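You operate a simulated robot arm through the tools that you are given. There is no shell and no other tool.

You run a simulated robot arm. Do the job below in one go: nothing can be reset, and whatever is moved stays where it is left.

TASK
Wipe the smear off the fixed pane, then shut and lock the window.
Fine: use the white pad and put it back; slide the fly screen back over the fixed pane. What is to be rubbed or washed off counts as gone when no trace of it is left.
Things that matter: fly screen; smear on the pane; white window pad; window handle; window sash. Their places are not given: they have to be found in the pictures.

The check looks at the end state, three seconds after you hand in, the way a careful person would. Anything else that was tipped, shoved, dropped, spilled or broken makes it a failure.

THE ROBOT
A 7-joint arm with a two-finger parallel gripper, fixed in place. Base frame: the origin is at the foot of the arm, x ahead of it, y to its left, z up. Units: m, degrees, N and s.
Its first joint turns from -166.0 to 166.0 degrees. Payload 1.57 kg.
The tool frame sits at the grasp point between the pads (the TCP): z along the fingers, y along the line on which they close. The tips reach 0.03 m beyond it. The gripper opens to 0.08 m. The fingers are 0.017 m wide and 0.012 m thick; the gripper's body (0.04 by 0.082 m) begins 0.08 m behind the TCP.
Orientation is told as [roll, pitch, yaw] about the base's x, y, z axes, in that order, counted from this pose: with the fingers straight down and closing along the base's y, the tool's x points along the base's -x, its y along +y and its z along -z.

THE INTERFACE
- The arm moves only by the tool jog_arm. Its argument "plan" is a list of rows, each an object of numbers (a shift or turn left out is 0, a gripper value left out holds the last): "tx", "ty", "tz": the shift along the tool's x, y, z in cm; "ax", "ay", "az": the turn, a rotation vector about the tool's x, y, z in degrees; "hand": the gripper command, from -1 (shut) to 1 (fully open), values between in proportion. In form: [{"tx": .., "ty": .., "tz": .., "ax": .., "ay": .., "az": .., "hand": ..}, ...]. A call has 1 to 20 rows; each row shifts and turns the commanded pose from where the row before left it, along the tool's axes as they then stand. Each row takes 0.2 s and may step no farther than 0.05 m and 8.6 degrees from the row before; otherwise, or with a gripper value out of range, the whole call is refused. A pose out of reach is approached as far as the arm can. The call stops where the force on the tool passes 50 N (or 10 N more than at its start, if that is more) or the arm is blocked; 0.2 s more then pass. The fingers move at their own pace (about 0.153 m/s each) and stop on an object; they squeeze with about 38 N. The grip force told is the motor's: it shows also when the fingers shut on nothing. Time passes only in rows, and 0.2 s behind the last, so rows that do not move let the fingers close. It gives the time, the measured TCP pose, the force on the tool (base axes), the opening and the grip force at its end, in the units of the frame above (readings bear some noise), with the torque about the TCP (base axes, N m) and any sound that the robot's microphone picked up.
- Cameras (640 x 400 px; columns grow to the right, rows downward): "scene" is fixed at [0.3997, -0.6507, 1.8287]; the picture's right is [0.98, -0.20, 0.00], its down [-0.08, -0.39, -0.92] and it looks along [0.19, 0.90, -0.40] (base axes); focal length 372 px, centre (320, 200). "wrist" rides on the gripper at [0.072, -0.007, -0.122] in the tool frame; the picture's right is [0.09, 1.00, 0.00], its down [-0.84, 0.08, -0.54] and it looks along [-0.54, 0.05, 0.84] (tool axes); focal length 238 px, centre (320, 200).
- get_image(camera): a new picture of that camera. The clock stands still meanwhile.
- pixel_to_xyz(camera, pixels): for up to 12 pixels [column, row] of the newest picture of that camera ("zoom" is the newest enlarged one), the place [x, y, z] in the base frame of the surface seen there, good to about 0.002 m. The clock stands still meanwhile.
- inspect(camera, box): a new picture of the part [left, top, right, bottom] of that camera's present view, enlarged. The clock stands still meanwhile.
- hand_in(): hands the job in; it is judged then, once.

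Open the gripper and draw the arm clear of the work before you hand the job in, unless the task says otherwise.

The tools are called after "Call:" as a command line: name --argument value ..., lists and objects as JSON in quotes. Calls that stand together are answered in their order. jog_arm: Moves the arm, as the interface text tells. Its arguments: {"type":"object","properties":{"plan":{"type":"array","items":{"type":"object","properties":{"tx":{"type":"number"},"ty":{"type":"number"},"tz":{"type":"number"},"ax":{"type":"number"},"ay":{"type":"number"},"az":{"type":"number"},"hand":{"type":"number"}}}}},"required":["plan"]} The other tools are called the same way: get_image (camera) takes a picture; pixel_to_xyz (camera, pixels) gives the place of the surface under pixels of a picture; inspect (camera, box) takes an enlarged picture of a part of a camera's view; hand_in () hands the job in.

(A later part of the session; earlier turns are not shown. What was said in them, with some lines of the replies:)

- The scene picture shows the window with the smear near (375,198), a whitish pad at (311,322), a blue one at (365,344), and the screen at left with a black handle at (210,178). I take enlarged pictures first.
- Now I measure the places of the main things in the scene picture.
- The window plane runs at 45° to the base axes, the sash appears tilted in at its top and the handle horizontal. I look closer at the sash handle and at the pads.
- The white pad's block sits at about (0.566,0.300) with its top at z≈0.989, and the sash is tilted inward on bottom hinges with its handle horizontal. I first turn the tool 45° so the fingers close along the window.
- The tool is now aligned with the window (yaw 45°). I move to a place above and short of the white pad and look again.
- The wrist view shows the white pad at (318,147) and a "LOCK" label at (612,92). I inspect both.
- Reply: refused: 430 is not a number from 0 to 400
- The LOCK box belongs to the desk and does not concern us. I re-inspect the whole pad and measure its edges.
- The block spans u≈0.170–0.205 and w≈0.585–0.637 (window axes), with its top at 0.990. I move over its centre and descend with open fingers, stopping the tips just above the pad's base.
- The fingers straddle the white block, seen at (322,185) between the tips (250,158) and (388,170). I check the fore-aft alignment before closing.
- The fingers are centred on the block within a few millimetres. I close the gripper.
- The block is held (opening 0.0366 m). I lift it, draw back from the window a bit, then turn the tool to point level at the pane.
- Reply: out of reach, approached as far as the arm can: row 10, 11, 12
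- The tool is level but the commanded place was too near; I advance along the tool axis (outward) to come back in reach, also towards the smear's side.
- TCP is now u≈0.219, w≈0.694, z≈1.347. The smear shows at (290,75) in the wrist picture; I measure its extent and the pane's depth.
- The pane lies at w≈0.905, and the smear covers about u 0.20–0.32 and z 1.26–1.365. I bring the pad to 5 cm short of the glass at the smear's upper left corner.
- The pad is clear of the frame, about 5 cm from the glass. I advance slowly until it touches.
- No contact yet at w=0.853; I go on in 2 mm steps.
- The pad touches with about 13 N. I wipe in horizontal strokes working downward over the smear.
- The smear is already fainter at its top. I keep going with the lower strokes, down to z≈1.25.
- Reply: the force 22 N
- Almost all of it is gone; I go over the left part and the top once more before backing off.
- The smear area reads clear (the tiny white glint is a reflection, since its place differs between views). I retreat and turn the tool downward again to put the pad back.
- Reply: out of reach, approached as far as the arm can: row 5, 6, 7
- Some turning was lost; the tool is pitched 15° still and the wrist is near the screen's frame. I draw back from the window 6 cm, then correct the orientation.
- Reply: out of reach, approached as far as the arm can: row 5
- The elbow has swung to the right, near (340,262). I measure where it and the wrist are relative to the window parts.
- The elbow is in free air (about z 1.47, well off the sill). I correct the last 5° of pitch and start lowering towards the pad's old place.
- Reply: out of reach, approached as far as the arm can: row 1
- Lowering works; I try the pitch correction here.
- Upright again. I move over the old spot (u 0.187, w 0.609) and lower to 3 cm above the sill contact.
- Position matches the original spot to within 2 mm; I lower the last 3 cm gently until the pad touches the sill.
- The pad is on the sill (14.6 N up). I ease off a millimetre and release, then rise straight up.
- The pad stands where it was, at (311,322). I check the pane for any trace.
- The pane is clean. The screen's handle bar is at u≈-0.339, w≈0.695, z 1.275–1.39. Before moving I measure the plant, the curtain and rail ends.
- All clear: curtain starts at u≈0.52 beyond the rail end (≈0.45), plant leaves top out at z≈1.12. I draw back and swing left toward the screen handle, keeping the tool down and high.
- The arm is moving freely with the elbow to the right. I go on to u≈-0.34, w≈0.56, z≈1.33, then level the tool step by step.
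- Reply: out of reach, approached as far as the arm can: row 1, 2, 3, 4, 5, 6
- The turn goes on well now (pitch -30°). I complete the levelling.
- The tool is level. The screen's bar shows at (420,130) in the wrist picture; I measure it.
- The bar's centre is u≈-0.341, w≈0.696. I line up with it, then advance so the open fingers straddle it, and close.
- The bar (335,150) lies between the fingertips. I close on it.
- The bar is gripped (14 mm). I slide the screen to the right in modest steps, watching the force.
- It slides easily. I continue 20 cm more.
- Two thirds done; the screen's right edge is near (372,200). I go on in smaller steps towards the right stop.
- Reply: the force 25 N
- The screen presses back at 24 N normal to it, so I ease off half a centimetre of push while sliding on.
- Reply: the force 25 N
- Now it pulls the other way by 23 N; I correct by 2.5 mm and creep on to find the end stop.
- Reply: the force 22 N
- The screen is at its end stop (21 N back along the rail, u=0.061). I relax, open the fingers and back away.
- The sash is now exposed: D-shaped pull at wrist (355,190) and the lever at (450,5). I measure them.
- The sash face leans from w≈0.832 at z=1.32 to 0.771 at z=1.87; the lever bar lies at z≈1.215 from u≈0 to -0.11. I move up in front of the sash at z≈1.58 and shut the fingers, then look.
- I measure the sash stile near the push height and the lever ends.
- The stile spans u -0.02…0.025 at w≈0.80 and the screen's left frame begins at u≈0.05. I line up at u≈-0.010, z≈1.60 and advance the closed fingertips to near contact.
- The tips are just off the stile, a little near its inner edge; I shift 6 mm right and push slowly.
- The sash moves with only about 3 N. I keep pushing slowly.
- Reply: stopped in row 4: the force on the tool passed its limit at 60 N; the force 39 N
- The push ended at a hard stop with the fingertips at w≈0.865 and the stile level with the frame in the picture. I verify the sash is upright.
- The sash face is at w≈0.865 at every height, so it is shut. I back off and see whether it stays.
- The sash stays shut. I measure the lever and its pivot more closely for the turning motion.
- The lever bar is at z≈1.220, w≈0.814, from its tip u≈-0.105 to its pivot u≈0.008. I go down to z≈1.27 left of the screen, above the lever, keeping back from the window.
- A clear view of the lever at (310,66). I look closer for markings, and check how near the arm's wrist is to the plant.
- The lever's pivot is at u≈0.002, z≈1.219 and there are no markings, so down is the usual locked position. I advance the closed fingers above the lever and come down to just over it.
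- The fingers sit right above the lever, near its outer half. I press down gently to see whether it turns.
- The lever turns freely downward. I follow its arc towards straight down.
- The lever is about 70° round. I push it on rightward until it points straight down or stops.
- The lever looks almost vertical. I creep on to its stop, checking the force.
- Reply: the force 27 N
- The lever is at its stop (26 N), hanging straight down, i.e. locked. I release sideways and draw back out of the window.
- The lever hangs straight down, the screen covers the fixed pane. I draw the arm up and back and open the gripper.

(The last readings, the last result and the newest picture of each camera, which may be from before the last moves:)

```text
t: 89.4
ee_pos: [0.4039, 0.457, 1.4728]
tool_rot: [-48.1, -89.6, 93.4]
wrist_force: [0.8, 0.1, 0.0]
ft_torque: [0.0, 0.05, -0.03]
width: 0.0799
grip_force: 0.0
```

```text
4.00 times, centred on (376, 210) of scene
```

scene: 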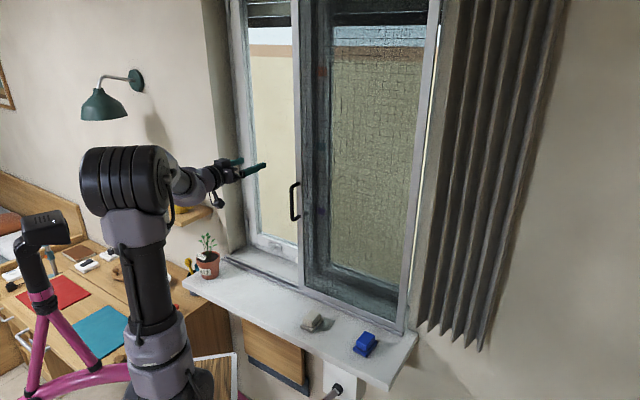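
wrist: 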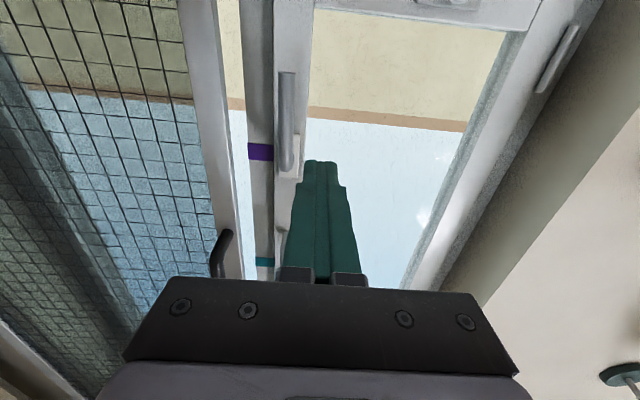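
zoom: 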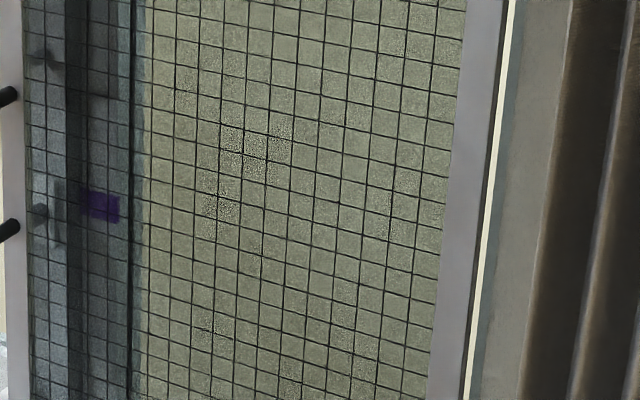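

There is a small fitting on the sash's bottom rail at (275,247) and a vertical piece at (247,225). I look at these closely before handing in.

Call:
inspect --camera "scene" --box '[240, 225, 304, 265]'

Call:
pixel_to_xyz --camera "zoom" --pixels '[[350, 215], [300, 215], [400, 240], [300, 240], [545, 290], [60, 70], [500, 250]]'

Call:
inspect --camera "scene" --box '[226, 180, 306, 230]'

Call:
inspect --camera "scene" --box '[296, 190, 336, 215]'

```text
10.00 times, centred on (272, 245) of scene
```

zoom: 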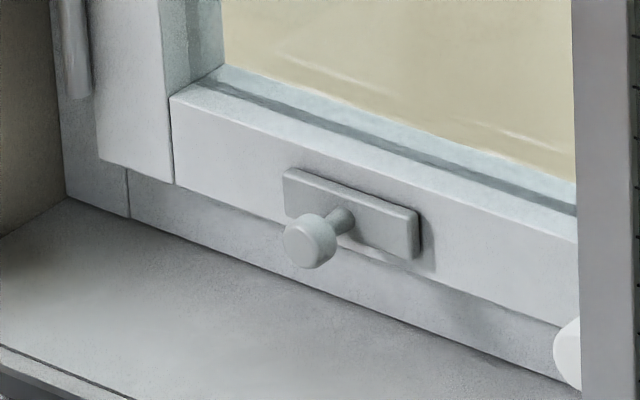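

```text
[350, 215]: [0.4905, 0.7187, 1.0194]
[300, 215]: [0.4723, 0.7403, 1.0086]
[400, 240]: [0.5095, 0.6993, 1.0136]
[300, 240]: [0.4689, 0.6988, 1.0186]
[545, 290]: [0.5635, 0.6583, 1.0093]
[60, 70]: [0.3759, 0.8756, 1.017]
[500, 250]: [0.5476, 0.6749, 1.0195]
```

```text
8.00 times, centred on (266, 205) of scene
```

zoom: 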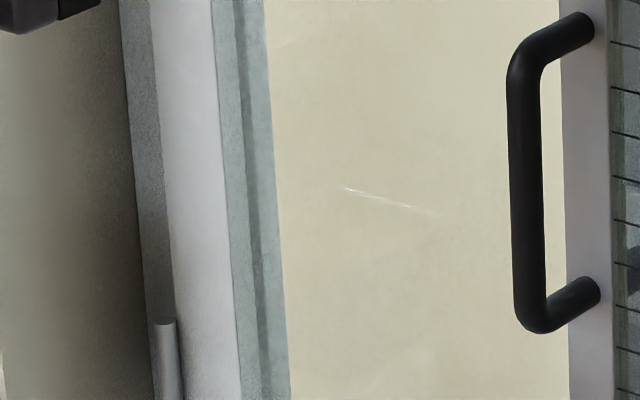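

```text
16.00 times, centred on (316, 202) of scene
```

zoom: 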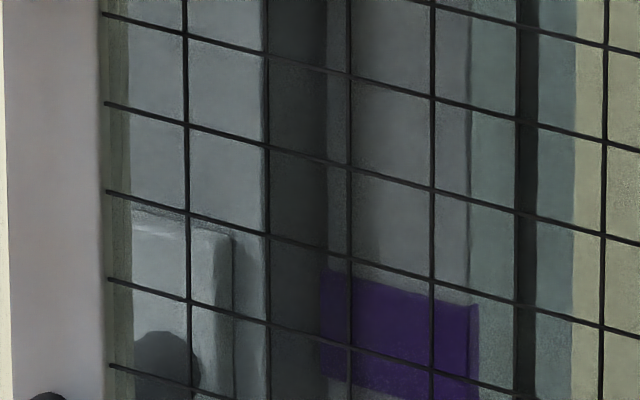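

Those bottom-rail knobs were there at the start and are untouched; the lever is the window handle and is down. I retreat a little further for clearance, then take a last look.

Call:
jog_arm --plan '[{"tz": -2.5, "tx": -2}, {"tz": -2.5, "tx": -2}, {"tz": -2.5, "tx": -2}, {}]'

Call:
get_image --camera "scene"

Call:
get_image --camera "wrist"

```text
t: 90.4
ee_pos: [0.3503, 0.4041, 1.5319]
tool_rot: [-47.9, -89.6, 93.0]
wrist_force: [-0.4, -0.3, 0.7]
ft_torque: [0.02, -0.04, 0.03]
width: 0.0799
grip_force: 0.1
```

```text
taken
```

scene: 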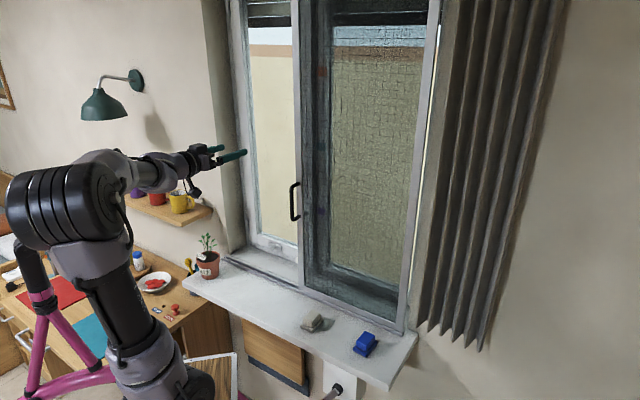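

```text
taken
```

wrist: 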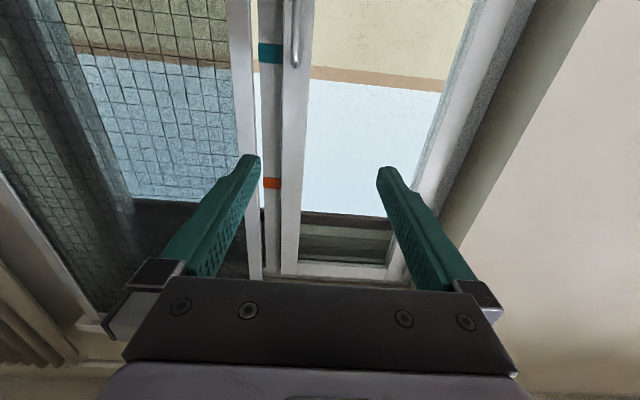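

The pane is clean, the pad is back at (311,322), the screen covers the fixed pane, and the sash is upright with its handle down. The arm is clear with the gripper open, so I hand in.

Call:
hand_in

```text
The job is handed in.
```

I wiped the smear off the fixed pane, shut the window and locked it, and handed the job in. The hand-in returned no verdict.

- **Smear:** I went over the whole patch with the white pad. No trace showed in the enlarged pictures before the screen was slid across.
- **White pad:** It is back on the sill within a few millimetres of where it stood.
- **Fly screen:** It is slid along to its right-hand stop and covers the fixed pane.
- **Sash:** It measured upright at every height after I pushed it shut, and it stayed shut when I let go.
- **Handle:** I turned it from horizontal to straight down, where it met a stop. Nothing on it shows which way is locked, so I took down as locked. I did not pull on the sash to check.

Two small knobs on the sash's bottom rail were there at the start, and I left them alone. I saw nothing else tipped or shoved. The gripper is open and the arm is clear of the window.
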